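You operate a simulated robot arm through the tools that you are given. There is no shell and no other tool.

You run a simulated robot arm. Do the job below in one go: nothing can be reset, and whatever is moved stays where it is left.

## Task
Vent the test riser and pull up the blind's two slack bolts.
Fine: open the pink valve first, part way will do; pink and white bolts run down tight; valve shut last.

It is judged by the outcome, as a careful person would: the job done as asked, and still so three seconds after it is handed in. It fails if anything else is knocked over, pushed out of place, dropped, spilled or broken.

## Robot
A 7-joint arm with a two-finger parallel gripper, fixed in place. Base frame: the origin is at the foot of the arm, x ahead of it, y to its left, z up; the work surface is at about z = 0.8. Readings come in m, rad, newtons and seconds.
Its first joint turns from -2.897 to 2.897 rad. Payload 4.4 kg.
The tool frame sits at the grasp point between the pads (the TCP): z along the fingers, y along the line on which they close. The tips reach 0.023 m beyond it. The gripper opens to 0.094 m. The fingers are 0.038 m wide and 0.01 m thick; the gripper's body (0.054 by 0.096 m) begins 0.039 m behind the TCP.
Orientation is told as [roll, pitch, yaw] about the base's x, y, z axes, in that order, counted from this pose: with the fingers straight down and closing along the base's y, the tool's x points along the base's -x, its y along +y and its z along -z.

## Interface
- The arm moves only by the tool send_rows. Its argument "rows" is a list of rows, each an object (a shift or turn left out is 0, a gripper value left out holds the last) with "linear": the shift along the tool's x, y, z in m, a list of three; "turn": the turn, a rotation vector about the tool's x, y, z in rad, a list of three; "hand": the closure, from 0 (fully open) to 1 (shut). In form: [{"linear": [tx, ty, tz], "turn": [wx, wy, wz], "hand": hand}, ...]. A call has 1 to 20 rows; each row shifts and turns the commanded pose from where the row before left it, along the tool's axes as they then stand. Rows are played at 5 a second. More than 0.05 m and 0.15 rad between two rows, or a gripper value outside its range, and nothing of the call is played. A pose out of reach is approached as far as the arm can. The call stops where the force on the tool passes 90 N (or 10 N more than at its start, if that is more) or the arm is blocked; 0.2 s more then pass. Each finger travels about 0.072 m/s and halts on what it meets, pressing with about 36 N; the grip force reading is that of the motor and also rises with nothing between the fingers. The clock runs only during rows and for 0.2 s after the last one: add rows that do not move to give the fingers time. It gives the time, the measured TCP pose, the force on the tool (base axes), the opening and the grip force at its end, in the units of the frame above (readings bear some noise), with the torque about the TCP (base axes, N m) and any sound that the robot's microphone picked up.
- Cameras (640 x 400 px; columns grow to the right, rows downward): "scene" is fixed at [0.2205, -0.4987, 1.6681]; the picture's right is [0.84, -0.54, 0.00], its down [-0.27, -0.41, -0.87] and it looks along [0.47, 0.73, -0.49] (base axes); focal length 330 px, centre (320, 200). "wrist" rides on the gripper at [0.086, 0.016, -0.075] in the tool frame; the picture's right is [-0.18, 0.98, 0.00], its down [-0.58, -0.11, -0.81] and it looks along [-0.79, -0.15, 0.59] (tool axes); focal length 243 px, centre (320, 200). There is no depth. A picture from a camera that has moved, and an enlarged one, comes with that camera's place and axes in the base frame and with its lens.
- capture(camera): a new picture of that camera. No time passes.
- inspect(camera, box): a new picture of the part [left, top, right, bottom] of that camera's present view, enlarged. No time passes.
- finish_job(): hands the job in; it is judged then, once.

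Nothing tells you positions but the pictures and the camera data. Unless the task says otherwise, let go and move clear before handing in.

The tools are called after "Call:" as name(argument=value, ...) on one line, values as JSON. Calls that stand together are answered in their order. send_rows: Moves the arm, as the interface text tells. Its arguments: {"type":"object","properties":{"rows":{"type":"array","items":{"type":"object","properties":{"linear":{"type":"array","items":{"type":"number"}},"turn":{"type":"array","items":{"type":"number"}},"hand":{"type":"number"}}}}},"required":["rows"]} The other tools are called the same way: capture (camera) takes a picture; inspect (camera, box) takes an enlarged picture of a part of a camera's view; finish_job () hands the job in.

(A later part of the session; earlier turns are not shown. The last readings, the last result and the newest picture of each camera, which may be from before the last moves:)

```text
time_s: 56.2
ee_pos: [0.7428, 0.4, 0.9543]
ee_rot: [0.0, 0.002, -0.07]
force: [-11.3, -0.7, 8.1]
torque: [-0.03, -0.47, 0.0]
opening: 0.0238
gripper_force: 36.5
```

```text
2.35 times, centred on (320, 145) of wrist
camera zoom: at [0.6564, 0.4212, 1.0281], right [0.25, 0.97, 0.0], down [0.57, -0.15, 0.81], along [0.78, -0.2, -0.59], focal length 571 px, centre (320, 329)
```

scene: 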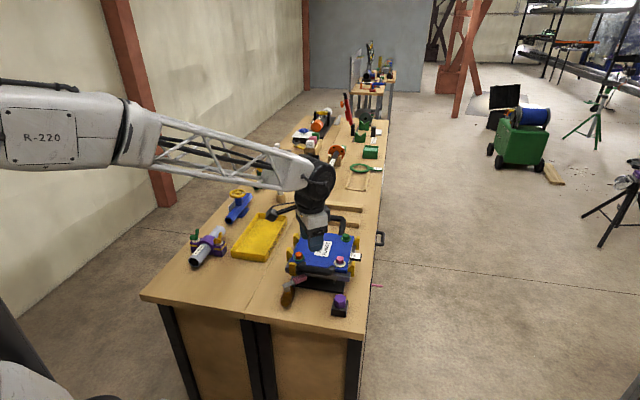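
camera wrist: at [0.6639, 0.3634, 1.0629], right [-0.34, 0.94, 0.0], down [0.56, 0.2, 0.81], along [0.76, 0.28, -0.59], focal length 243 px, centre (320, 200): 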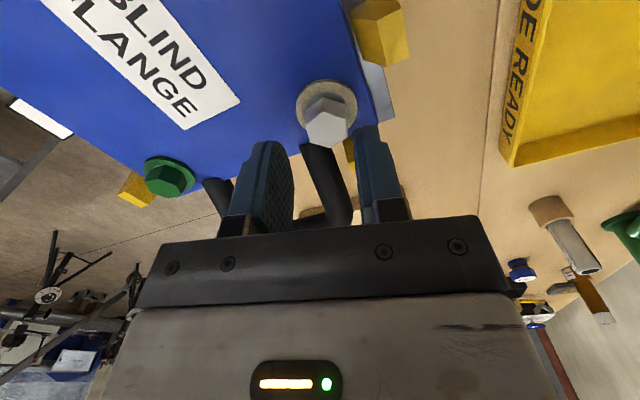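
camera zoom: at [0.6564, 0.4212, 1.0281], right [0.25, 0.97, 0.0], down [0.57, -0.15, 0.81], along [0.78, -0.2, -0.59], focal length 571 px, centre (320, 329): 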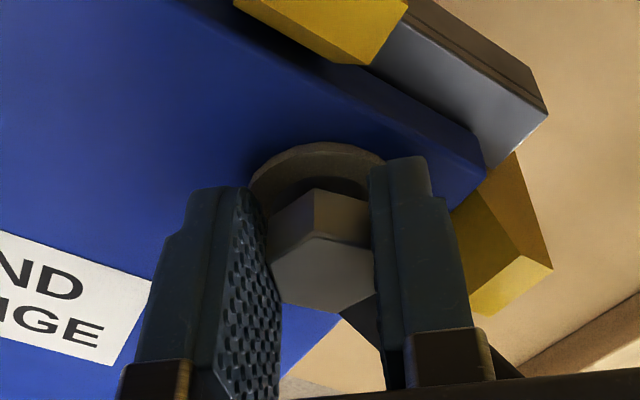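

It's turning freely and the washer is still pale. I'll continue to the end of this stroke.

Call:
send_rows(rows=[{"linear": [-8e-05, 0.00104, 0], "turn": [0, 0, 0.1496]}, {"linear": [-8e-05, 0.00104, 0], "turn": [0, 0, 0.1496]}, {"linear": [-8e-05, 0.00104, 0], "turn": [0, 0, 0.1496]}])

Call:
inspect(camera="wrist", box=[230, 60, 410, 230])

```text
time_s: 57.0
ee_pos: [0.7429, 0.4019, 0.9546]
ee_rot: [0.0, 0.002, -0.519]
force: [-18.4, 2.4, 9.2]
torque: [-0.11, -0.05, -0.06]
opening: 0.0237
gripper_force: 35.8
```

```text
2.35 times, centred on (320, 145) of wrist
camera zoom: at [0.6754, 0.4589, 1.0281], right [0.65, 0.76, 0.0], down [0.45, -0.38, 0.81], along [0.62, -0.52, -0.59], focal length 571 px, centre (320, 329)
```

zoom: 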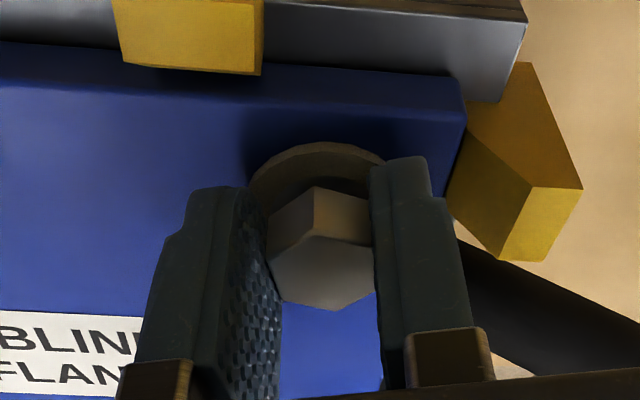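

It's still pale after about 74° in total, with low torque. I'll regrip for another stroke: open, lift, swing back 60° and check centring.

Call:
send_rows(rows=[{"hand": 0.64}, {}, {"linear": [0, 0, -0.0175]}, {"linear": [0, 0, -0.0175]}, {"linear": [-8e-05, -0.00104, 0], "turn": [0, 0, -0.1496]}, {"linear": [-8e-05, -0.00104, 0], "turn": [0, 0, -0.1496]}, {"linear": [-8e-05, -0.00104, 0], "turn": [0, 0, -0.1496]}, {"linear": [-8e-05, -0.00104, 0], "turn": [0, 0, -0.1496]}, {"linear": [-8e-05, -0.00104, 0], "turn": [0, 0, -0.1496]}, {"linear": [-8e-05, -0.00104, 0], "turn": [0, 0, -0.1496]}, {"linear": [-8e-05, -0.00104, 0], "turn": [0, 0, -0.1496]}, {}])

Call:
inspect(camera="wrist", box=[260, 60, 380, 160])

Call:
inspect(camera="scene", box=[290, 210, 340, 250])

```text
time_s: 59.6
ee_pos: [0.7449, 0.3959, 0.9892]
ee_rot: [-0.001, 0.001, 0.534]
force: [0.2, 0.2, -0.7]
torque: [0.0, -0.04, 0.0]
opening: 0.0336
gripper_force: 0.0
```

```text
4.00 times, centred on (320, 110) of wrist
camera zoom: at [0.6603, 0.3652, 1.0628], right [-0.34, 0.94, 0.0], down [0.56, 0.2, 0.81], along [0.76, 0.28, -0.59], focal length 970 px, centre (320, 560)
```

zoom: 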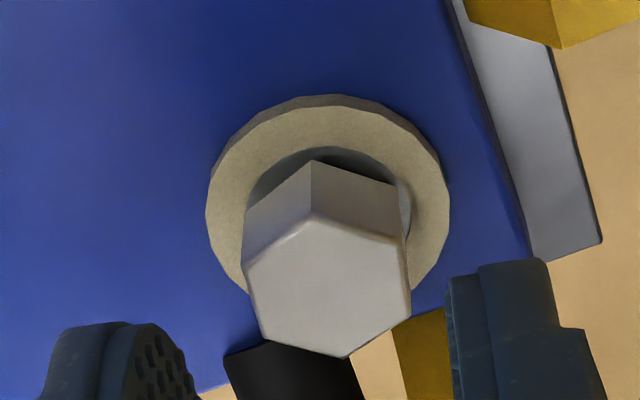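

```text
10.00 times, centred on (315, 230) of scene
camera zoom: at [0.2205, -0.4987, 1.6681], right [0.84, -0.54, 0.0], down [-0.27, -0.41, -0.87], along [0.47, 0.73, -0.49], focal length 3299 px, centre (370, -100)
```

zoom: 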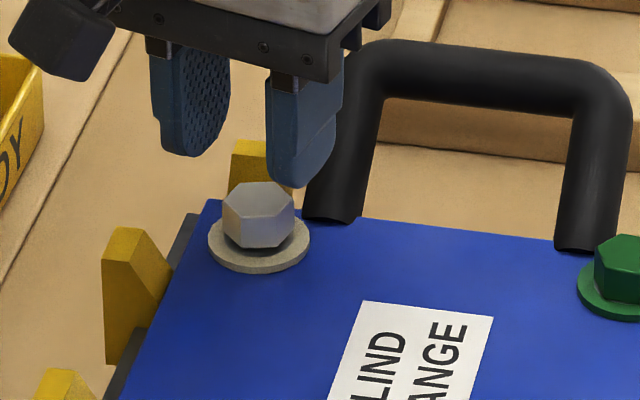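

The bolt is centred to about 1 mm and sits lower than before. I'll lower, regrip and turn clockwise again, stopping to check part way.

Call:
send_rows(rows=[{"linear": [0.0008, 0.0006, 0]}, {"linear": [0, 0, 0.0175]}, {"linear": [0, 0, 0.0175]}, {}, {"hand": 0.8}, {"hand": 1.0}, {}, {"linear": [-8e-05, 0.00104, 0], "turn": [0, 0, 0.1496]}, {"linear": [-8e-05, 0.00104, 0], "turn": [0, 0, 0.1496]}])

Call:
inspect(camera="wrist", box=[230, 60, 410, 230])

```text
time_s: 61.6
ee_pos: [0.7424, 0.3975, 0.953]
ee_rot: [0.0, 0.0, 0.232]
force: [1.3, -13.5, 0.6]
torque: [-0.11, -0.91, -0.09]
opening: 0.0238
gripper_force: 35.6
```

```text
2.35 times, centred on (320, 145) of wrist
camera zoom: at [0.6532, 0.3928, 1.0278], right [-0.05, 1.0, 0.0], down [0.59, 0.03, 0.81], along [0.81, 0.04, -0.59], focal length 571 px, centre (320, 329)
```

zoom: 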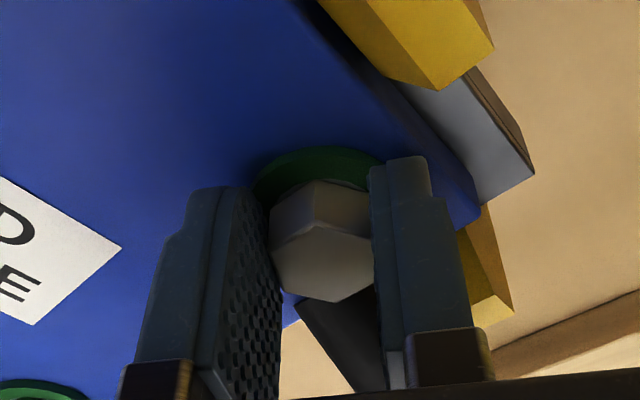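

The white bolt's washer has just turned green. I'll give it one small extra nudge to confirm it's seated against resistance.

Call:
send_rows(rows=[{"linear": [-2e-05, 0.00049, 0], "turn": [0, 0, 0.07]}, {}])

```text
time_s: 62.2
ee_pos: [0.7414, 0.397, 0.9533]
ee_rot: [0.002, 0.002, 0.163]
force: [-1.6, -16.4, 0.7]
torque: [-0.27, -0.5, -0.12]
opening: 0.0235
gripper_force: 36.3
```

The head still turned with little torque, so it isn't bottomed yet. I'll continue in small steps until real resistance appears.

Call:
send_rows(rows=[{"linear": [-2e-05, 0.00049, 0], "turn": [0, 0, 0.07]}, {"linear": [-2e-05, 0.00049, 0], "turn": [0, 0, 0.07]}, {}])

Call:
inspect(camera="wrist", box=[230, 60, 410, 230])

```text
time_s: 63.0
ee_pos: [0.7415, 0.3992, 0.9537]
ee_rot: [0.001, 0.0, 0.024]
force: [-1.2, -16.1, -0.3]
torque: [-0.35, 0.62, -0.15]
opening: 0.0238
gripper_force: 36.2
```

```text
2.35 times, centred on (320, 145) of wrist
camera zoom: at [0.6541, 0.4128, 1.0278], right [0.16, 0.99, 0.0], down [0.58, -0.1, 0.81], along [0.8, -0.13, -0.59], focal length 571 px, centre (320, 329)
```

zoom: 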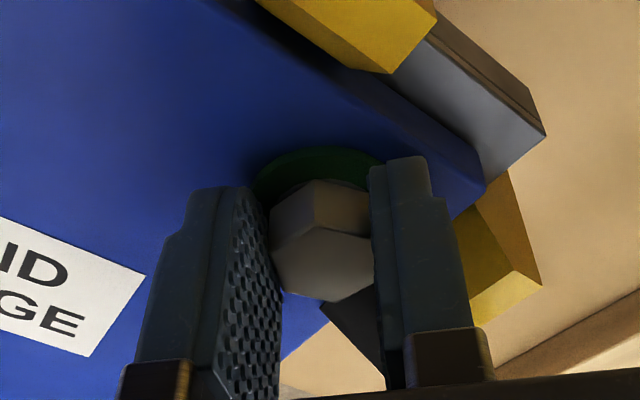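

Call:
send_rows(rows=[{"linear": [-4e-05, 0.0007, 0], "turn": [0, 0, 0.1]}, {"linear": [-4e-05, 0.0007, 0], "turn": [0, 0, 0.1]}, {}])

Call:
inspect(camera="wrist", box=[230, 60, 410, 230])

```text
time_s: 63.8
ee_pos: [0.7412, 0.4003, 0.953]
ee_rot: [0.002, 0.001, -0.179]
force: [-5.0, -13.2, -0.3]
torque: [-0.35, -0.53, -0.09]
opening: 0.0238
gripper_force: 36.0
```

```text
2.35 times, centred on (320, 145) of wrist
camera zoom: at [0.6588, 0.4313, 1.0278], right [0.36, 0.93, 0.0], down [0.55, -0.21, 0.81], along [0.75, -0.29, -0.59], focal length 571 px, centre (320, 329)
```

zoom: 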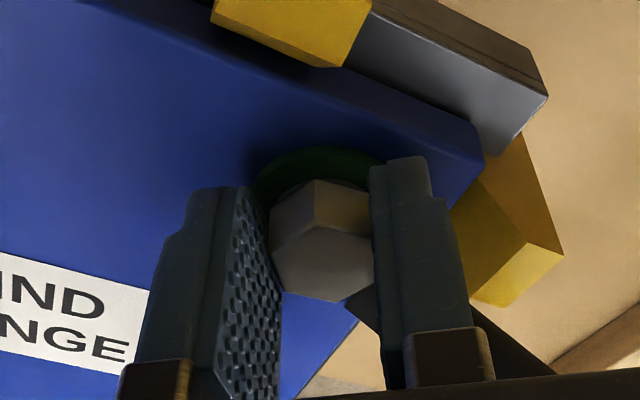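

Call:
inspect(camera="scene", box=[298, 218, 328, 242])

Call:
inspect(camera="scene", box=[325, 248, 355, 272])

Call:
inspect(camera="wrist", box=[290, 110, 370, 180])

```text
16.00 times, centred on (313, 230) of scene
camera zoom: at [0.2205, -0.4987, 1.6681], right [0.84, -0.54, 0.0], down [-0.27, -0.41, -0.87], along [0.47, 0.73, -0.49], focal length 5279 px, centre (432, -280)
```

zoom: 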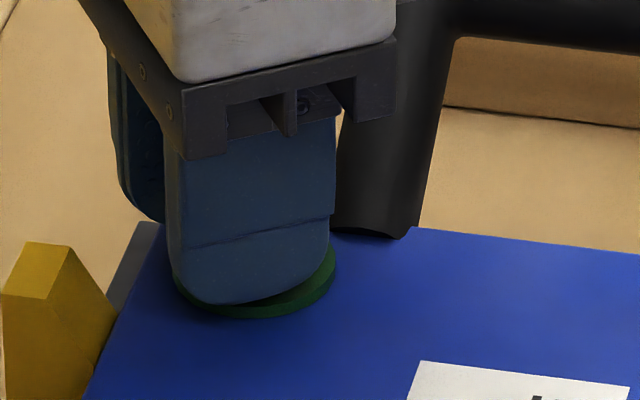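

```text
16.00 times, centred on (340, 260) of scene
camera zoom: at [0.2205, -0.4987, 1.6681], right [0.84, -0.54, 0.0], down [-0.27, -0.41, -0.87], along [0.47, 0.73, -0.49], focal length 5279 px, centre (0, -760)
```

zoom: 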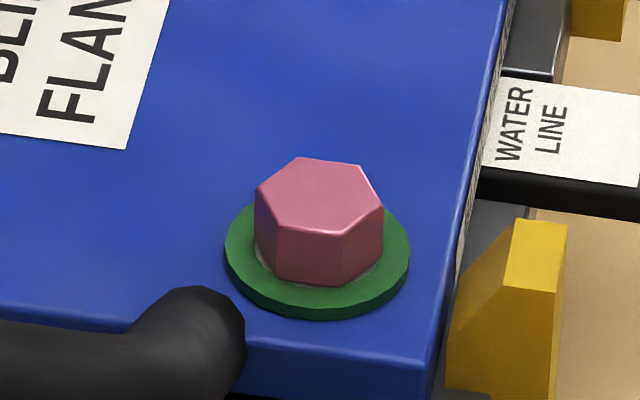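

```text
5.71 times, centred on (330, 145) of wrist
camera zoom: at [0.6588, 0.4313, 1.0278], right [0.36, 0.93, 0.0], down [0.55, -0.21, 0.81], along [0.75, -0.29, -0.59], focal length 1386 px, centre (263, 514)
```

zoom: 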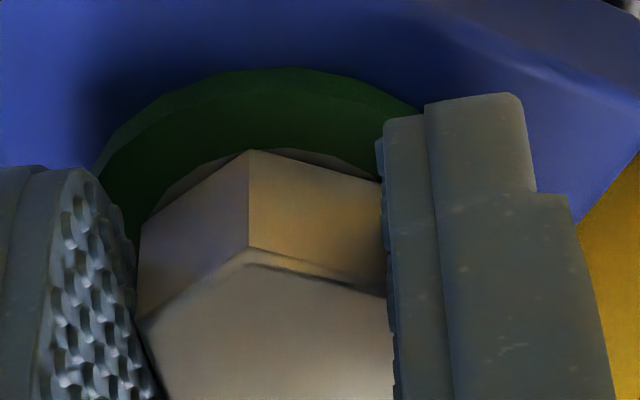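

The white head is now seated flat on its green washer, as the tight ones are. I'll keep turning gently to find the firm stop.

Call:
send_rows(rows=[{"linear": [-4e-05, 0.0007, 0], "turn": [0, 0, 0.1]}, {"linear": [-4e-05, 0.0007, 0], "turn": [0, 0, 0.1]}, {"linear": [-4e-05, 0.0007, 0], "turn": [0, 0, 0.1]}, {}])

Call:
inspect(camera="wrist", box=[230, 60, 410, 230])

```text
time_s: 64.8
ee_pos: [0.7425, 0.4025, 0.9535]
ee_rot: [0.003, -0.001, -0.478]
force: [-1.6, -6.2, 3.0]
torque: [-0.35, 0.03, 0.26]
opening: 0.0264
gripper_force: 35.7
```

```text
2.35 times, centred on (320, 145) of wrist
camera zoom: at [0.6727, 0.4562, 1.0283], right [0.62, 0.79, 0.0], down [0.47, -0.36, 0.81], along [0.64, -0.5, -0.59], focal length 571 px, centre (320, 329)
```

zoom: 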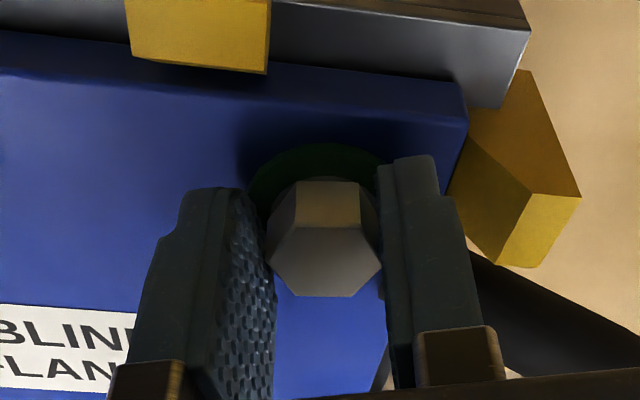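

The head now resists and the pads rode over it: the white bolt is hard tight with its washer green. I'll release and lift. Pink's last stroke ended on a side load rather than a clear stop, so I'll go back and confirm it too.

Call:
send_rows(rows=[{"hand": 0.62}, {}, {"linear": [0, 0, -0.02]}, {"linear": [0, 0, -0.04]}, {"linear": [0, 0, -0.04]}, {}])

Call:
inspect(camera="scene", box=[280, 215, 370, 285])

Call:
inspect(camera="wrist", box=[250, 0, 400, 120])

```text
time_s: 66.2
ee_pos: [0.7421, 0.4028, 1.0524]
ee_rot: [0.001, -0.001, -0.477]
force: [-0.1, -0.3, 0.4]
torque: [-0.01, 0.01, 0.01]
opening: 0.0359
gripper_force: 0.2
```

```text
5.71 times, centred on (325, 250) of scene
camera zoom: at [0.2205, -0.4987, 1.6681], right [0.84, -0.54, 0.0], down [-0.27, -0.41, -0.87], along [0.47, 0.73, -0.49], focal length 1885 px, centre (291, -86)
```

zoom: 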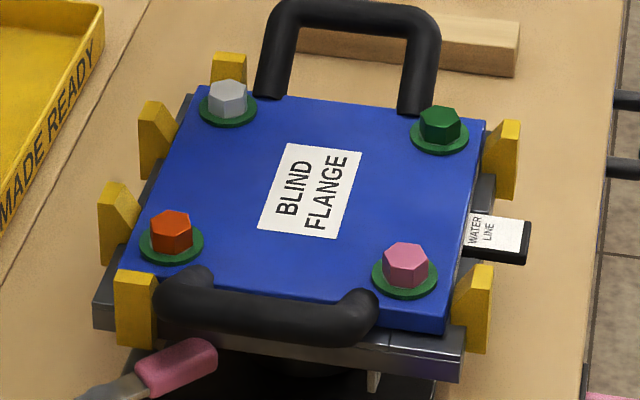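

```text
3.33 times, centred on (325, 60) of wrist
camera zoom: at [0.672, 0.4559, 1.1281], right [0.62, 0.79, 0.0], down [0.47, -0.36, 0.81], along [0.64, -0.5, -0.59], focal length 809 px, centre (303, 667)
```

zoom: 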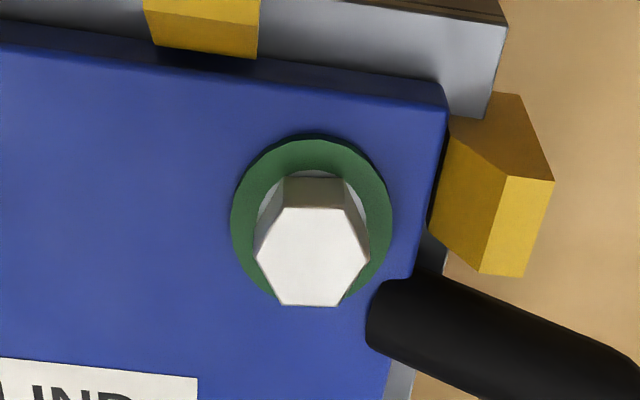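

All four washers now show green. I'll move back over the pink bolt with corrected coordinates (0.749, 0.195), to verify it against a real stop.

Call:
send_rows(rows=[{"linear": [0, 0, -0.016]}, {"linear": [-0.0213, -0.0354, 0]}, {"linear": [-0.0213, -0.0354, 0]}, {"linear": [-0.0213, -0.0354, 0]}, {"linear": [-0.0213, -0.0354, 0]}, {"linear": [-0.0214, -0.0352, 0]}, {"turn": [0, 0, -0.1426]}, {"turn": [0, 0, -0.1426]}, {"turn": [0, 0, -0.1426]}, {"turn": [0, 0, -0.1426]}, {"turn": [0, 0, -0.1426]}, {"linear": [0, 0, 0.04]}, {"linear": [0, 0, 0.04]}, {}])

Call:
inspect(camera="wrist", box=[260, 60, 380, 160])

Call:
capture(camera="wrist")

```text
time_s: 69.2
ee_pos: [0.7567, 0.196, 0.9893]
ee_rot: [0.001, -0.001, 0.236]
force: [-0.5, 1.0, 0.0]
torque: [0.0, -0.01, 0.0]
opening: 0.0355
gripper_force: 0.1
```

```text
4.00 times, centred on (320, 110) of wrist
camera zoom: at [0.6672, 0.1912, 1.0641], right [-0.05, 1.0, 0.0], down [0.59, 0.03, 0.81], along [0.81, 0.04, -0.59], focal length 970 px, centre (320, 560)
```

zoom: 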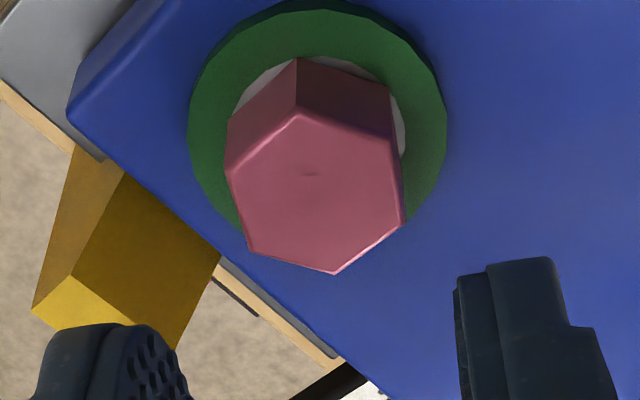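

```text
taken
camera wrist: at [0.6672, 0.1912, 1.0641], right [-0.05, 1.0, 0.0], down [0.59, 0.03, 0.81], along [0.81, 0.04, -0.59], focal length 243 px, centre (320, 200)
```

wrist: 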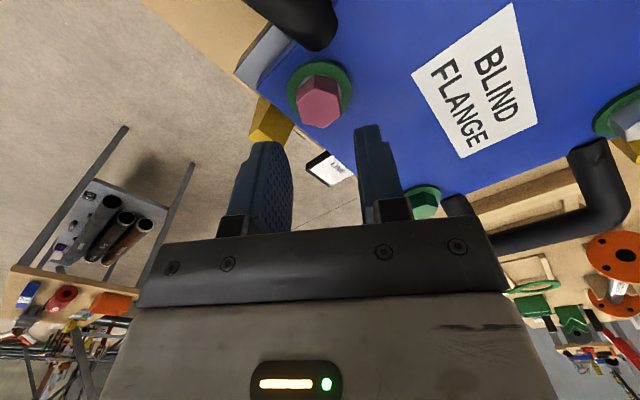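

The pink head is seated and square to the fingers at this yaw. I'll trim, lower, grip and turn gently clockwise to feel for the stop.

Call:
send_rows(rows=[{"linear": [-0.0015, 0.0008, 0]}, {"linear": [0, 0, 0.0185]}, {"linear": [0, 0, 0.0185]}, {}, {"hand": 0.8}, {"hand": 1.0}, {}, {"linear": [4e-05, -0.0007, 0], "turn": [0, 0, 0.1]}, {"linear": [4e-05, -0.0007, 0], "turn": [0, 0, 0.1]}, {}])

Call:
inspect(camera="wrist", box=[230, 60, 410, 230])

```text
time_s: 71.4
ee_pos: [0.7566, 0.1956, 0.9524]
ee_rot: [0.0, 0.0, 0.034]
force: [-5.0, -1.5, 6.7]
torque: [-0.06, -0.06, 0.04]
opening: 0.0238
gripper_force: 36.5
```

```text
2.35 times, centred on (320, 145) of wrist
camera zoom: at [0.6697, 0.2084, 1.0273], right [0.15, 0.99, 0.0], down [0.58, -0.09, 0.81], along [0.8, -0.12, -0.59], focal length 571 px, centre (320, 329)
```

zoom: 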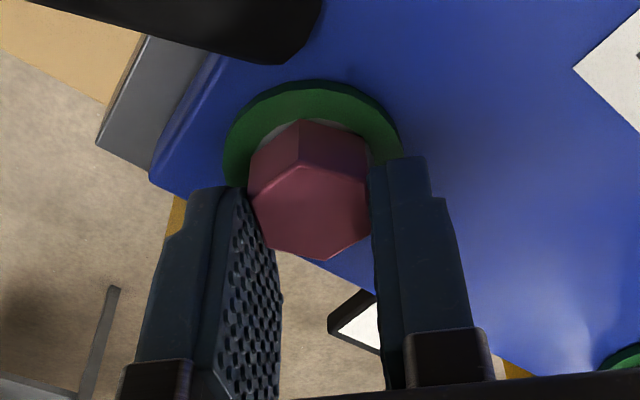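

It's still turning a little with the hand and the washer stays green, with low side load. I'll continue in small steps until it holds.

Call:
send_rows(rows=[{"linear": [4e-05, -0.0007, 0], "turn": [0, 0, 0.1]}, {"linear": [4e-05, -0.0007, 0], "turn": [0, 0, 0.1]}, {"linear": [4e-05, -0.0007, 0], "turn": [0, 0, 0.1]}, {}])

Call:
inspect(camera="wrist", box=[230, 60, 410, 230])

```text
time_s: 72.4
ee_pos: [0.7584, 0.1931, 0.9526]
ee_rot: [0.0, 0.0, -0.265]
force: [8.7, -34.2, 6.8]
torque: [-0.61, -0.37, 0.88]
opening: 0.0246
gripper_force: 35.9
```

```text
2.35 times, centred on (320, 145) of wrist
camera zoom: at [0.6779, 0.2311, 1.027], right [0.44, 0.9, 0.0], down [0.53, -0.26, 0.81], along [0.73, -0.35, -0.59], focal length 571 px, centre (320, 329)
```

zoom: 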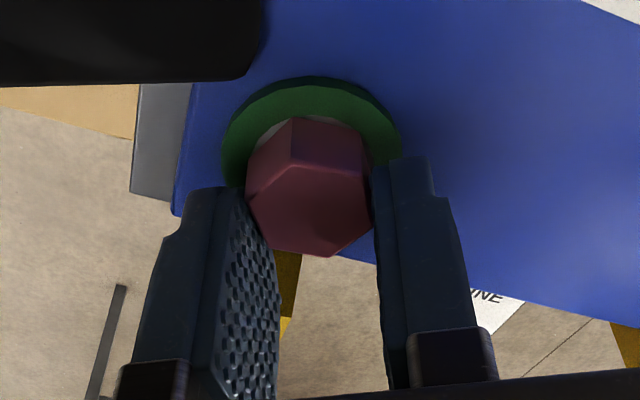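

Torque has climbed to 0.88 N·m and the pads start to ride over: the pink bolt is hard tight too. I'll release, lift clear and check everything before going back to the valve.

Call:
send_rows(rows=[{"hand": 0.62}, {}, {"linear": [0, 0, -0.02]}, {"linear": [0, 0, -0.04]}, {"linear": [0, 0, -0.045]}, {"linear": [0, 0, -0.045]}, {"linear": [0, 0, -0.045]}, {}])

Call:
inspect(camera="scene", box=[280, 215, 370, 285])

Call:
inspect(camera="scene", box=[280, 260, 330, 300])

```text
time_s: 74.2
ee_pos: [0.7591, 0.1927, 1.1482]
ee_rot: [0.001, 0.0, -0.264]
force: [0.0, 0.4, 0.5]
torque: [0.0, 0.0, 0.01]
opening: 0.0358
gripper_force: 0.0
```

```text
5.71 times, centred on (325, 250) of scene
camera zoom: at [0.2205, -0.4987, 1.6681], right [0.84, -0.54, 0.0], down [-0.27, -0.41, -0.87], along [0.47, 0.73, -0.49], focal length 1885 px, centre (291, -86)
```

zoom: 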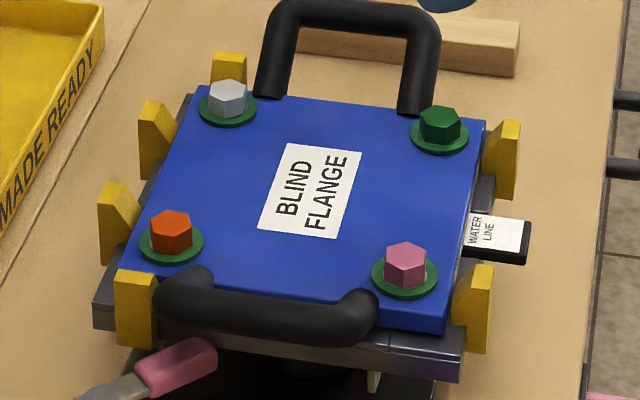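

```text
10.00 times, centred on (305, 280) of scene
camera zoom: at [0.2205, -0.4987, 1.6681], right [0.84, -0.54, 0.0], down [-0.27, -0.41, -0.87], along [0.47, 0.73, -0.49], focal length 3299 px, centre (470, -600)
```

zoom: 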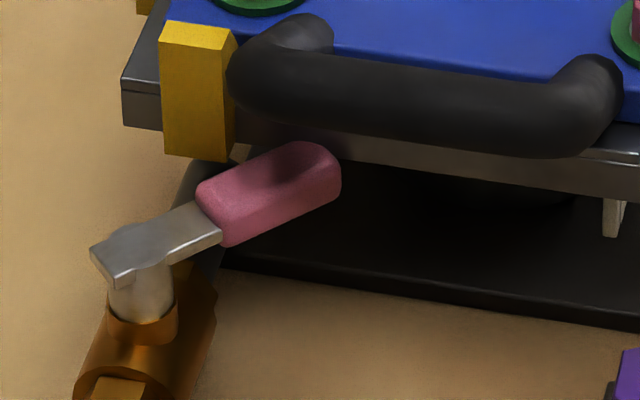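

Both bolts are tight, all washers are green, and the lever is still open where I left it. Now I'll shut the valve: back to the clear spot in front of the near table edge, then turn the hand horizontal with heading about 75°.

Call:
send_rows(rows=[{"linear": [0.0287, -0.024, 0]}, {"linear": [0.0287, -0.024, 0]}, {"linear": [0.0287, -0.024, 0]}, {"linear": [0.0287, -0.024, 0]}, {"linear": [0.0288, -0.0241, 0]}, {"turn": [-0.1428, 0, 0], "hand": 0.64}, {"turn": [-0.1428, 0, 0]}, {"turn": [-0.1428, 0, 0]}, {"turn": [-0.1428, 0, 0]}, {"turn": [-0.1428, 0, 0]}, {"turn": [-0.1428, 0, 0]}, {"turn": [-0.1428, 0, 0]}, {"turn": [-0.1428, 0, 0]}, {"turn": [-0.1428, 0, 0]}, {"turn": [-0.1428, 0, 0]}, {"turn": [-0.1428, 0, 0]}, {}])

```text
time_s: 77.8
ee_pos: [0.5866, 0.1163, 1.1479]
ee_rot: [1.572, 0.001, -0.264]
force: [0.0, 0.4, 0.6]
torque: [0.01, 0.01, -0.03]
opening: 0.0338
gripper_force: 0.0
```

Call:
send_rows(rows=[{"linear": [0, -0.0445, 0]}, {"linear": [0, -0.0445, 0]}, {"linear": [0, -0.0445, 0]}, {"linear": [0, -0.0445, 0]}, {"linear": [0, -0.0445, 0]}, {"linear": [0, -0.0445, 0]}, {}])

Call:
capture(camera="wrist")

Call:
inspect(camera="wrist", box=[220, 0, 420, 150])

Call:
inspect(camera="scene", box=[270, 240, 360, 310])

```text
time_s: 79.4
ee_pos: [0.5871, 0.1166, 0.8814]
ee_rot: [1.569, 0.001, -0.262]
force: [-0.5, -0.5, 0.6]
torque: [-0.01, -0.01, -0.01]
opening: 0.0335
gripper_force: 0.0
```

```text
taken
camera wrist: at [0.4832, 0.0661, 0.8968], right [0.18, -0.05, 0.98], down [0.35, -0.93, -0.11], along [0.92, 0.36, -0.15], focal length 243 px, centre (320, 200)
```

wrist: 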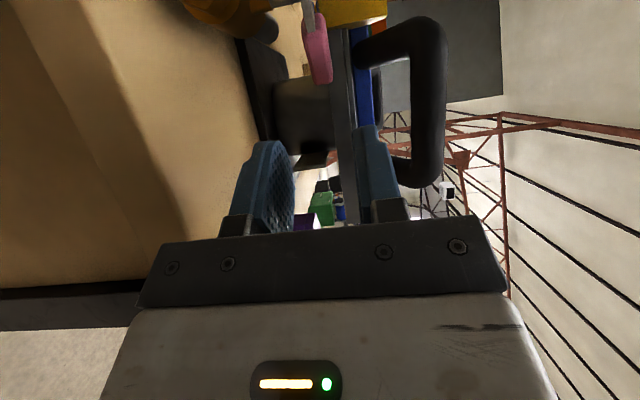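

```text
2.67 times, centred on (320, 75) of wrist
camera zoom: at [0.4832, 0.0661, 0.8968], right [0.18, -0.05, 0.98], down [0.35, -0.93, -0.11], along [0.92, 0.36, -0.15], focal length 647 px, centre (320, 533)
```

zoom: 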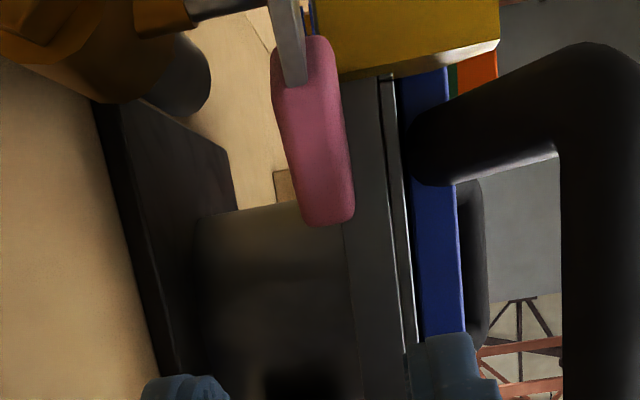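

```text
5.71 times, centred on (315, 275) of scene
camera zoom: at [0.2205, -0.4987, 1.6681], right [0.84, -0.54, 0.0], down [-0.27, -0.41, -0.87], along [0.47, 0.73, -0.49], focal length 1885 px, centre (349, -229)
```

zoom: 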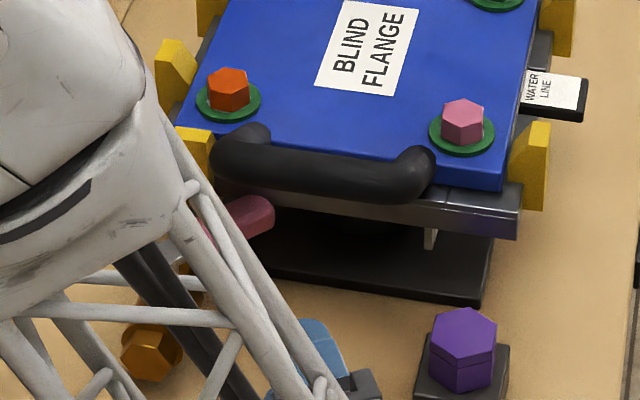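

The lever reads about 35° open with its handle centred near (0.622, 0.237, 0.881). I'll approach along heading 75° so only the last part of the fingers passes the handle, staying short of the clamp and plate.

Call:
send_rows(rows=[{"linear": [-0.0038, 0, 0.02]}, {"linear": [0, 0, 0.03]}, {"linear": [0, 0, 0.025]}, {}])

Call:
capture(camera="wrist")

Call:
inspect(camera="wrist", box=[220, 0, 420, 150])

```text
time_s: 80.4
ee_pos: [0.6103, 0.1873, 0.8791]
ee_rot: [1.57, -0.001, -0.265]
force: [0.8, 0.3, -0.3]
torque: [0.01, 0.01, -0.04]
opening: 0.0339
gripper_force: 0.1
```

```text
taken
camera wrist: at [0.5066, 0.138, 0.8958], right [0.18, -0.05, 0.98], down [0.35, -0.93, -0.11], along [0.92, 0.36, -0.15], focal length 243 px, centre (320, 200)
```

wrist: 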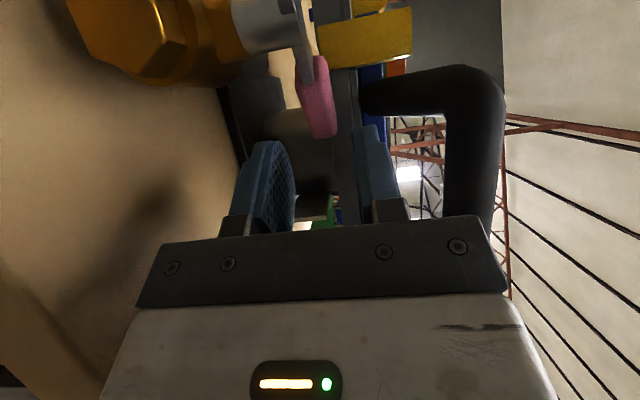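

```text
2.67 times, centred on (320, 75) of wrist
camera zoom: at [0.5066, 0.138, 0.8958], right [0.18, -0.05, 0.98], down [0.35, -0.93, -0.11], along [0.92, 0.36, -0.15], focal length 647 px, centre (320, 533)
```

zoom: 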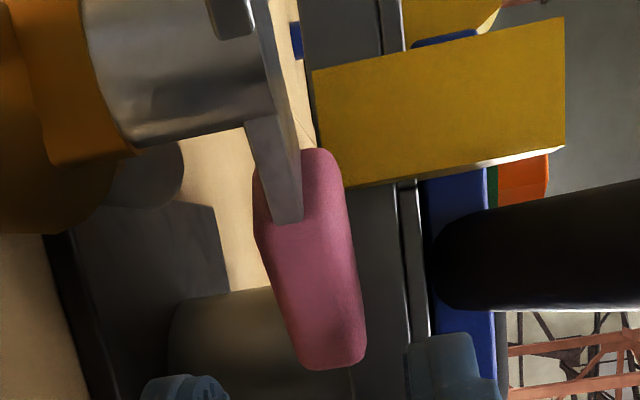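

Everything lines up (end of lever at (0.636, 0.233)). I'll move the last 3 cm in and close on the handle.

Call:
send_rows(rows=[{"linear": [0, 0.0007, 0.015]}, {"linear": [0, 0, 0.015]}, {}, {"hand": 0.78}, {"hand": 0.9}, {}, {}])

Call:
capture(camera="wrist")

```text
time_s: 82.0
ee_pos: [0.6189, 0.2162, 0.88]
ee_rot: [1.569, 0.003, -0.266]
force: [8.3, 4.6, -33.3]
torque: [-0.66, -0.38, -0.45]
opening: 0.0176
gripper_force: 45.0
```

```text
taken
camera wrist: at [0.5145, 0.1667, 0.8963], right [0.18, -0.05, 0.98], down [0.35, -0.93, -0.11], along [0.92, 0.36, -0.15], focal length 243 px, centre (320, 200)
```

wrist: 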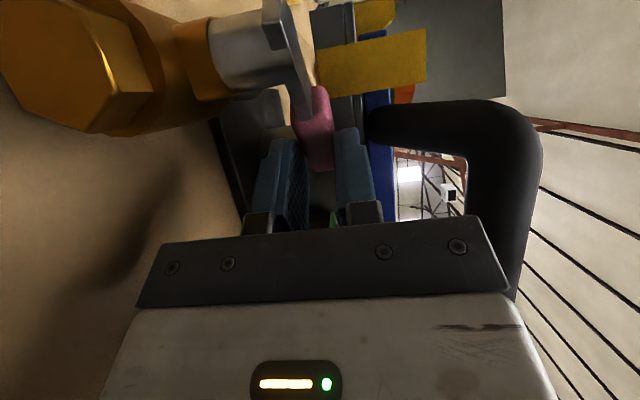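

The handle is gripped. I'll relieve the vertical load slightly and start turning clockwise as a rigid arc about the stem, 15° first.

Call:
send_rows(rows=[{"linear": [0, -0.0018, 0]}, {"linear": [0.0008, 0, -0.0028], "turn": [0, -0.0436, 0]}, {"linear": [0.0008, 0, -0.0028], "turn": [0, -0.0436, 0]}, {"linear": [0.0008, 0, -0.0028], "turn": [0, -0.0436, 0]}, {"linear": [0.0008, 0, -0.0028], "turn": [0, -0.0436, 0]}, {"linear": [0.0008, 0, -0.0028], "turn": [0, -0.0436, 0]}, {"linear": [0.0008, 0, -0.0028], "turn": [0, -0.0436, 0]}, {}])

Call:
capture(camera="wrist")

Call:
inspect(camera="scene", box=[270, 250, 340, 310])

```text
time_s: 83.8
ee_pos: [0.6073, 0.2017, 0.8799]
ee_rot: [1.572, 0.001, -0.528]
force: [16.7, 13.3, 0.0]
torque: [0.07, 0.1, -1.21]
opening: 0.0176
gripper_force: 44.9
```

```text
taken
camera wrist: at [0.4955, 0.181, 0.8958], right [0.16, -0.09, 0.98], down [0.1, -0.99, -0.11], along [0.98, 0.11, -0.15], focal length 243 px, centre (320, 200)
```

wrist: 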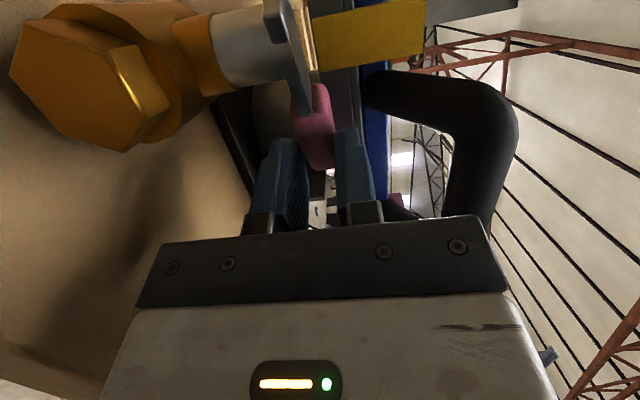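

```text
6.67 times, centred on (305, 280) of scene
camera zoom: at [0.2205, -0.4987, 1.6681], right [0.84, -0.54, 0.0], down [-0.27, -0.41, -0.87], along [0.47, 0.73, -0.49], focal length 2199 px, centre (420, -333)
```

zoom: 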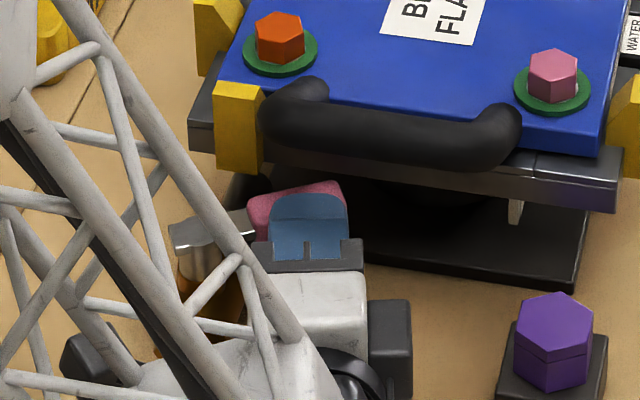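

The lever follows against normal friction (about 1.2 N·m). I'll continue clockwise.

Call:
send_rows(rows=[{"linear": [0.0008, 0, -0.0028], "turn": [0, -0.0436, 0]}, {"linear": [0.0008, 0, -0.0028], "turn": [0, -0.0436, 0]}, {"linear": [0.0008, 0, -0.0028], "turn": [0, -0.0436, 0]}, {"linear": [0.0008, 0, -0.0028], "turn": [0, -0.0436, 0]}, {"linear": [0.0008, 0, -0.0028], "turn": [0, -0.0436, 0]}, {"linear": [0.0008, 0, -0.0028], "turn": [0, -0.0436, 0]}, {}])

Call:
inspect(camera="scene", box=[270, 250, 340, 310])

Call:
capture(camera="wrist")

```text
time_s: 85.4
ee_pos: [0.5938, 0.1916, 0.8808]
ee_rot: [1.571, -0.002, -0.788]
force: [6.6, 15.8, 20.3]
torque: [0.41, -0.09, -0.79]
opening: 0.0175
gripper_force: 45.1
```

```text
6.67 times, centred on (305, 280) of scene
camera zoom: at [0.2205, -0.4987, 1.6681], right [0.84, -0.54, 0.0], down [-0.27, -0.41, -0.87], along [0.47, 0.73, -0.49], focal length 2199 px, centre (420, -333)
```

zoom: 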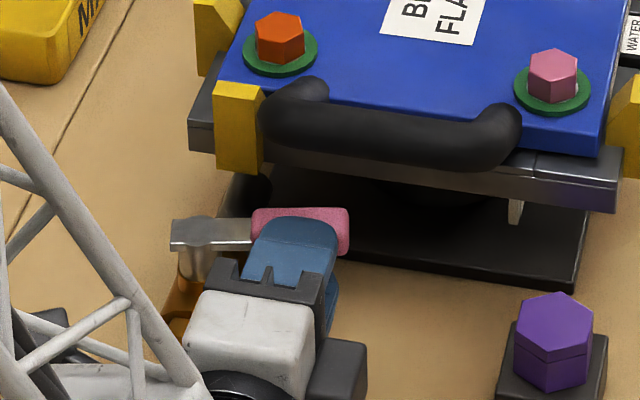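

```text
taken
camera wrist: at [0.4797, 0.2001, 0.8958], right [0.13, -0.13, 0.98], down [-0.16, -0.98, -0.11], along [0.98, -0.14, -0.15], focal length 243 px, centre (320, 200)
```

wrist: 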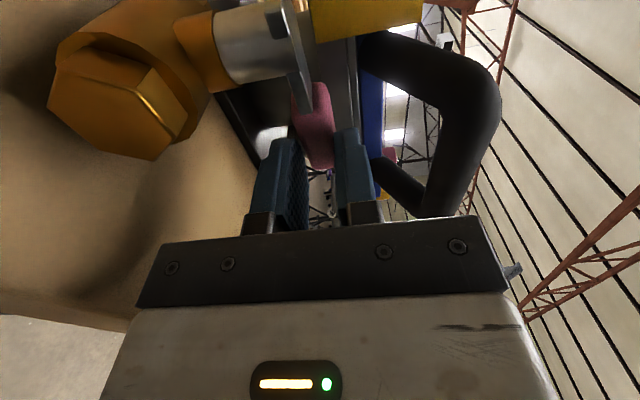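

About 12° remain to the original closed angle. I'll finish the arc with half the hand rotation to stay clear of the brass cap.

Call:
send_rows(rows=[{"linear": [0, 0.001, 0]}, {"linear": [0.0009, 0, -0.0026], "turn": [0, -0.0218, 0]}, {"linear": [0.0009, 0, -0.0026], "turn": [0, -0.0218, 0]}, {"linear": [0.0009, 0, -0.0026], "turn": [0, -0.0218, 0]}, {"linear": [0.0009, 0, -0.0026], "turn": [0, -0.0218, 0]}, {}])

Call:
inspect(camera="scene", box=[280, 260, 330, 300])

Call:
capture(camera="wrist")

```text
time_s: 86.8
ee_pos: [0.5846, 0.1873, 0.8801]
ee_rot: [1.569, 0.001, -0.875]
force: [18.8, 4.4, -7.5]
torque: [-0.41, -0.25, -1.15]
opening: 0.0173
gripper_force: 45.4
```

```text
10.00 times, centred on (305, 280) of scene
camera zoom: at [0.2205, -0.4987, 1.6681], right [0.84, -0.54, 0.0], down [-0.27, -0.41, -0.87], along [0.47, 0.73, -0.49], focal length 3299 px, centre (470, -600)
```

zoom: 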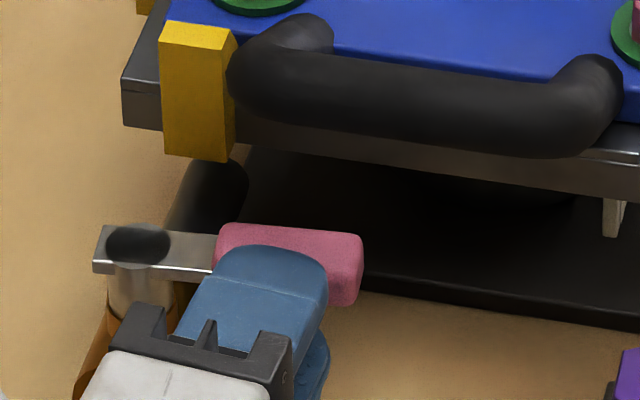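

```text
taken
camera wrist: at [0.4705, 0.205, 0.896], right [0.12, -0.14, 0.98], down [-0.25, -0.96, -0.11], along [0.96, -0.23, -0.15], focal length 243 px, centre (320, 200)
```

wrist: 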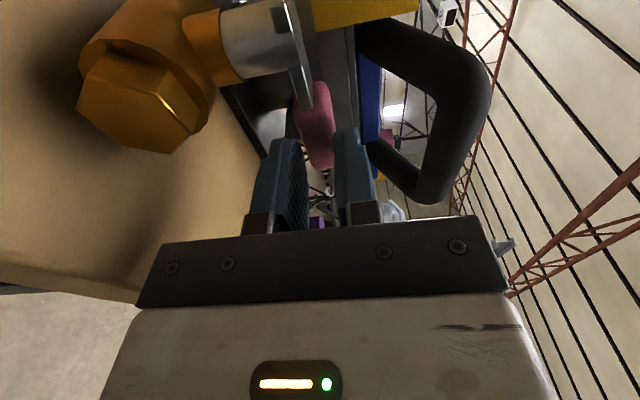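

About 8° more to the original closed mark. I'll continue until the stop is felt.

Call:
send_rows(rows=[{"linear": [0.001, 0.0004, -0.0026], "turn": [0, -0.0218, 0]}, {"linear": [0.001, 0, -0.0026], "turn": [0, -0.0218, 0]}, {"linear": [0.001, 0, -0.0026], "turn": [0, -0.0218, 0]}, {}])

Call:
inspect(camera="scene", box=[280, 260, 330, 300])

Call:
capture(camera="wrist")

```text
time_s: 87.8
ee_pos: [0.5747, 0.1849, 0.8798]
ee_rot: [1.57, 0.0, -0.94]
force: [-0.2, 0.0, -0.4]
torque: [-0.01, 0.04, 0.0]
opening: 0.0095
gripper_force: 0.0
```

```text
10.00 times, centred on (305, 280) of scene
camera zoom: at [0.2205, -0.4987, 1.6681], right [0.84, -0.54, 0.0], down [-0.27, -0.41, -0.87], along [0.47, 0.73, -0.49], focal length 3299 px, centre (470, -600)
```

zoom: 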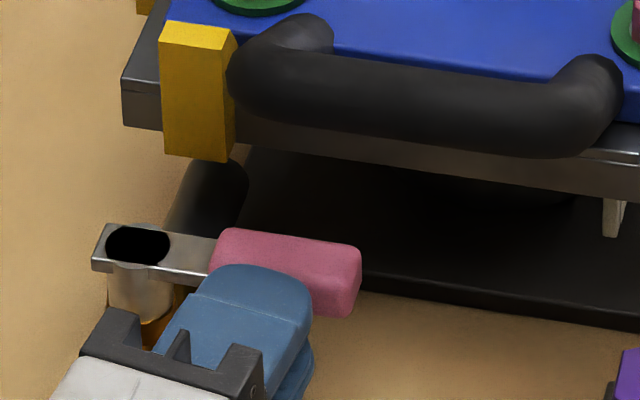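

```text
taken
camera wrist: at [0.4642, 0.2101, 0.8971], right [0.11, -0.15, 0.98], down [-0.31, -0.94, -0.11], along [0.94, -0.29, -0.15], focal length 243 px, centre (320, 200)
```

wrist: 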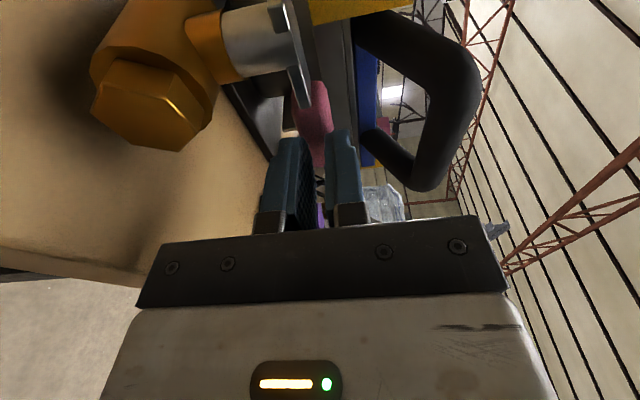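

The pads slid off the tip as the lever reached the end of its travel. I'll compare it directly with the first picture of the closed valve.

Call:
inspect(camera="scene", box=[280, 270, 330, 310])

```text
10.00 times, centred on (305, 290) of scene
camera zoom: at [0.2205, -0.4987, 1.6681], right [0.84, -0.54, 0.0], down [-0.27, -0.41, -0.87], along [0.47, 0.73, -0.49], focal length 3299 px, centre (470, -700)
```

zoom: 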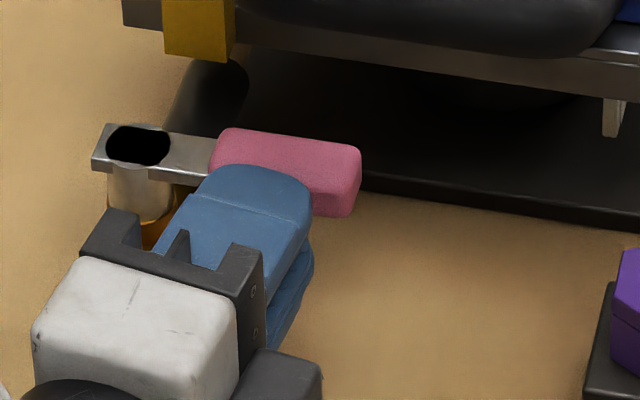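

The lever is pixel-for-pixel back at its original shut position. I'll back straight off the handle, then rise clear and check the whole scene.

Call:
send_rows(rows=[{"linear": [0, 0, -0.015]}, {"linear": [0, 0, -0.03]}, {"linear": [0, 0, -0.04]}, {"linear": [0, 0, -0.04]}, {"linear": [0, 0.045, 0]}, {"linear": [0, 0.045, 0]}, {"linear": [0, 0.045, 0]}, {"linear": [0, 0.045, 0]}, {"linear": [0, 0.045, 0]}, {"linear": [0, 0.045, 0]}, {}])

Call:
capture(camera="scene")

Call:
inspect(camera="scene", box=[280, 270, 330, 310])

Call:
inspect(camera="scene", box=[260, 200, 400, 330])

```text
time_s: 90.2
ee_pos: [0.4754, 0.111, 1.1513]
ee_rot: [1.571, -0.001, -0.941]
force: [-0.5, 0.4, 0.0]
torque: [-0.02, 0.02, 0.01]
opening: 0.0097
gripper_force: 0.1
```

```text
taken
```

scene: 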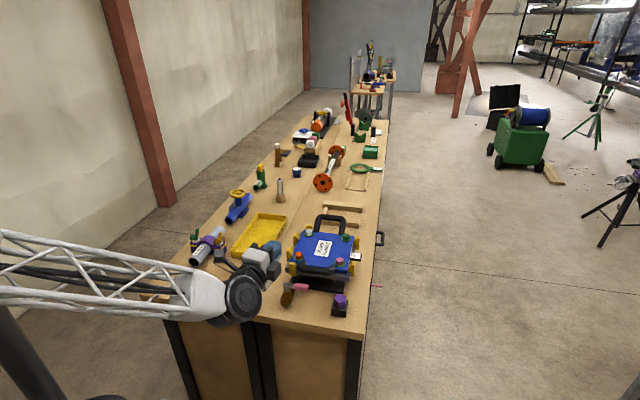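

```text
10.00 times, centred on (305, 290) of scene
camera zoom: at [0.2205, -0.4987, 1.6681], right [0.84, -0.54, 0.0], down [-0.27, -0.41, -0.87], along [0.47, 0.73, -0.49], focal length 3299 px, centre (470, -700)
```

zoom: 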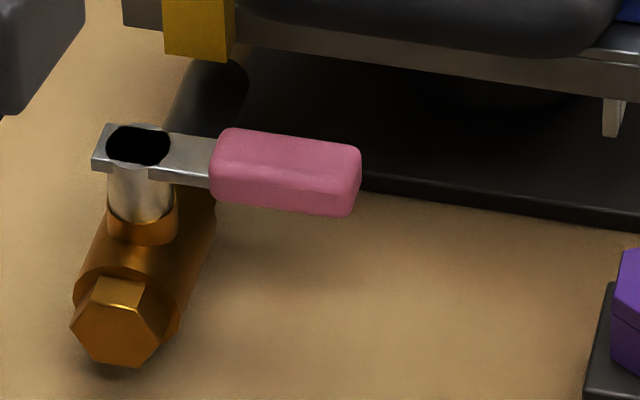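

```text
3.08 times, centred on (330, 265) of scene
camera zoom: at [0.2205, -0.4987, 1.6681], right [0.84, -0.54, 0.0], down [-0.27, -0.41, -0.87], along [0.47, 0.73, -0.49], focal length 1015 px, centre (289, 0)
```

zoom: 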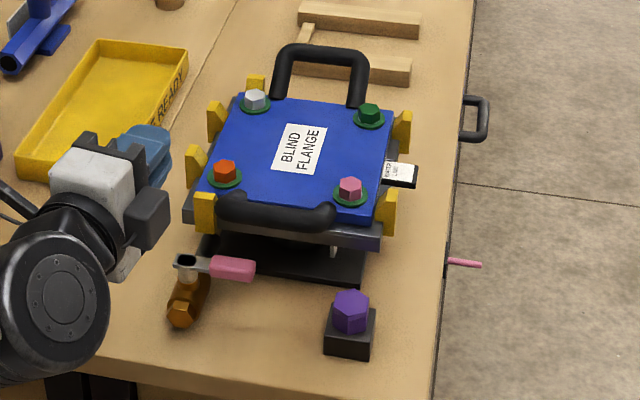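

The valve looks shut. Since the pads slid off at the very end, I'll make sure it's on its stop: re-grip with the same square approach I used first and press gently clockwise.

Call:
send_rows(rows=[{"turn": [0, 0.0785, 0], "hand": 0.62}, {"turn": [0, 0.0775, 0]}, {"linear": [-0.0195, 0, 0.02]}, {"linear": [0, 0, 0.032]}, {"linear": [0, 0, 0.032]}, {"linear": [0, -0.0445, 0]}, {"linear": [0, -0.0445, 0]}, {"linear": [0, -0.0445, 0]}, {"linear": [0, -0.0445, 0]}, {"linear": [0, -0.0445, 0]}, {"linear": [0, -0.0445, 0]}, {}])

Call:
capture(camera="wrist")

Call:
inspect(camera="wrist", box=[220, 0, 420, 160])

```text
time_s: 92.8
ee_pos: [0.5502, 0.1566, 0.8823]
ee_rot: [1.571, 0.0, -0.786]
force: [0.0, -0.1, 0.6]
torque: [-0.03, -0.01, 0.02]
opening: 0.0357
gripper_force: 0.0
```

```text
taken
camera wrist: at [0.4348, 0.165, 0.8983], right [0.13, -0.13, 0.98], down [-0.16, -0.98, -0.11], along [0.98, -0.14, -0.15], focal length 243 px, centre (320, 200)
```

wrist: 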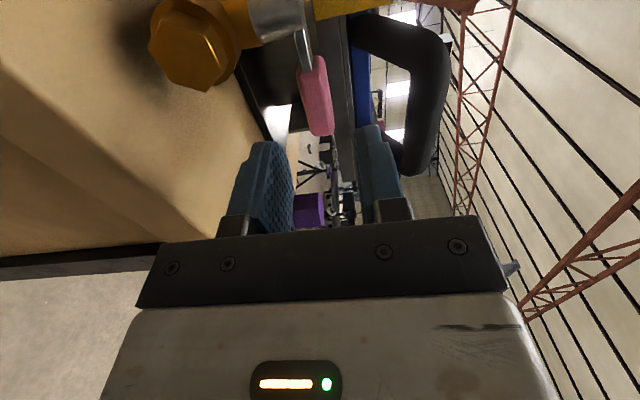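

```text
2.50 times, centred on (320, 80) of wrist
camera zoom: at [0.4348, 0.165, 0.8983], right [0.13, -0.13, 0.98], down [-0.16, -0.98, -0.11], along [0.98, -0.14, -0.15], focal length 606 px, centre (320, 500)
```

zoom: 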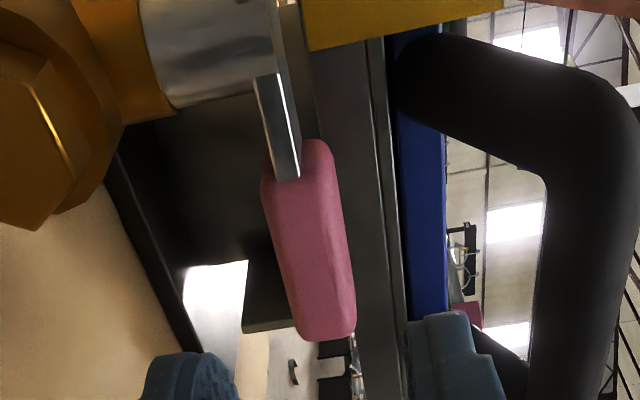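

Call:
send_rows(rows=[{"linear": [0, -0.0018, 0.025]}, {"linear": [0, 0, 0.025]}, {"linear": [0, 0, 0.02]}, {}, {"hand": 0.78}, {"hand": 0.9}, {}, {}])

Call:
inspect(camera="scene", box=[280, 270, 330, 310])

```text
time_s: 94.6
ee_pos: [0.597, 0.2054, 0.8807]
ee_rot: [1.568, 0.002, -0.784]
force: [10.4, 5.8, -35.6]
torque: [-0.49, -0.39, -0.59]
opening: 0.0178
gripper_force: 45.1
```

```text
10.00 times, centred on (305, 290) of scene
camera zoom: at [0.2205, -0.4987, 1.6681], right [0.84, -0.54, 0.0], down [-0.27, -0.41, -0.87], along [0.47, 0.73, -0.49], focal length 3299 px, centre (470, -700)
```

zoom: 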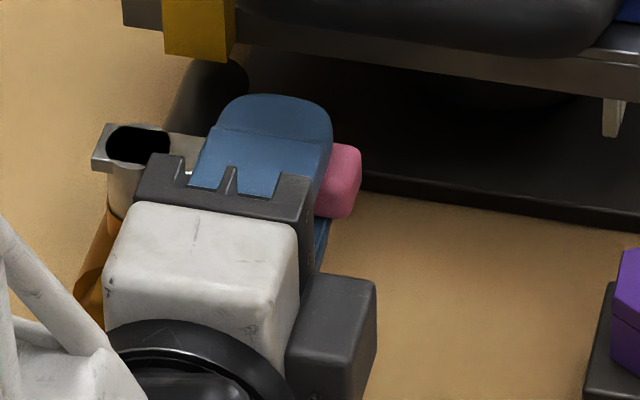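

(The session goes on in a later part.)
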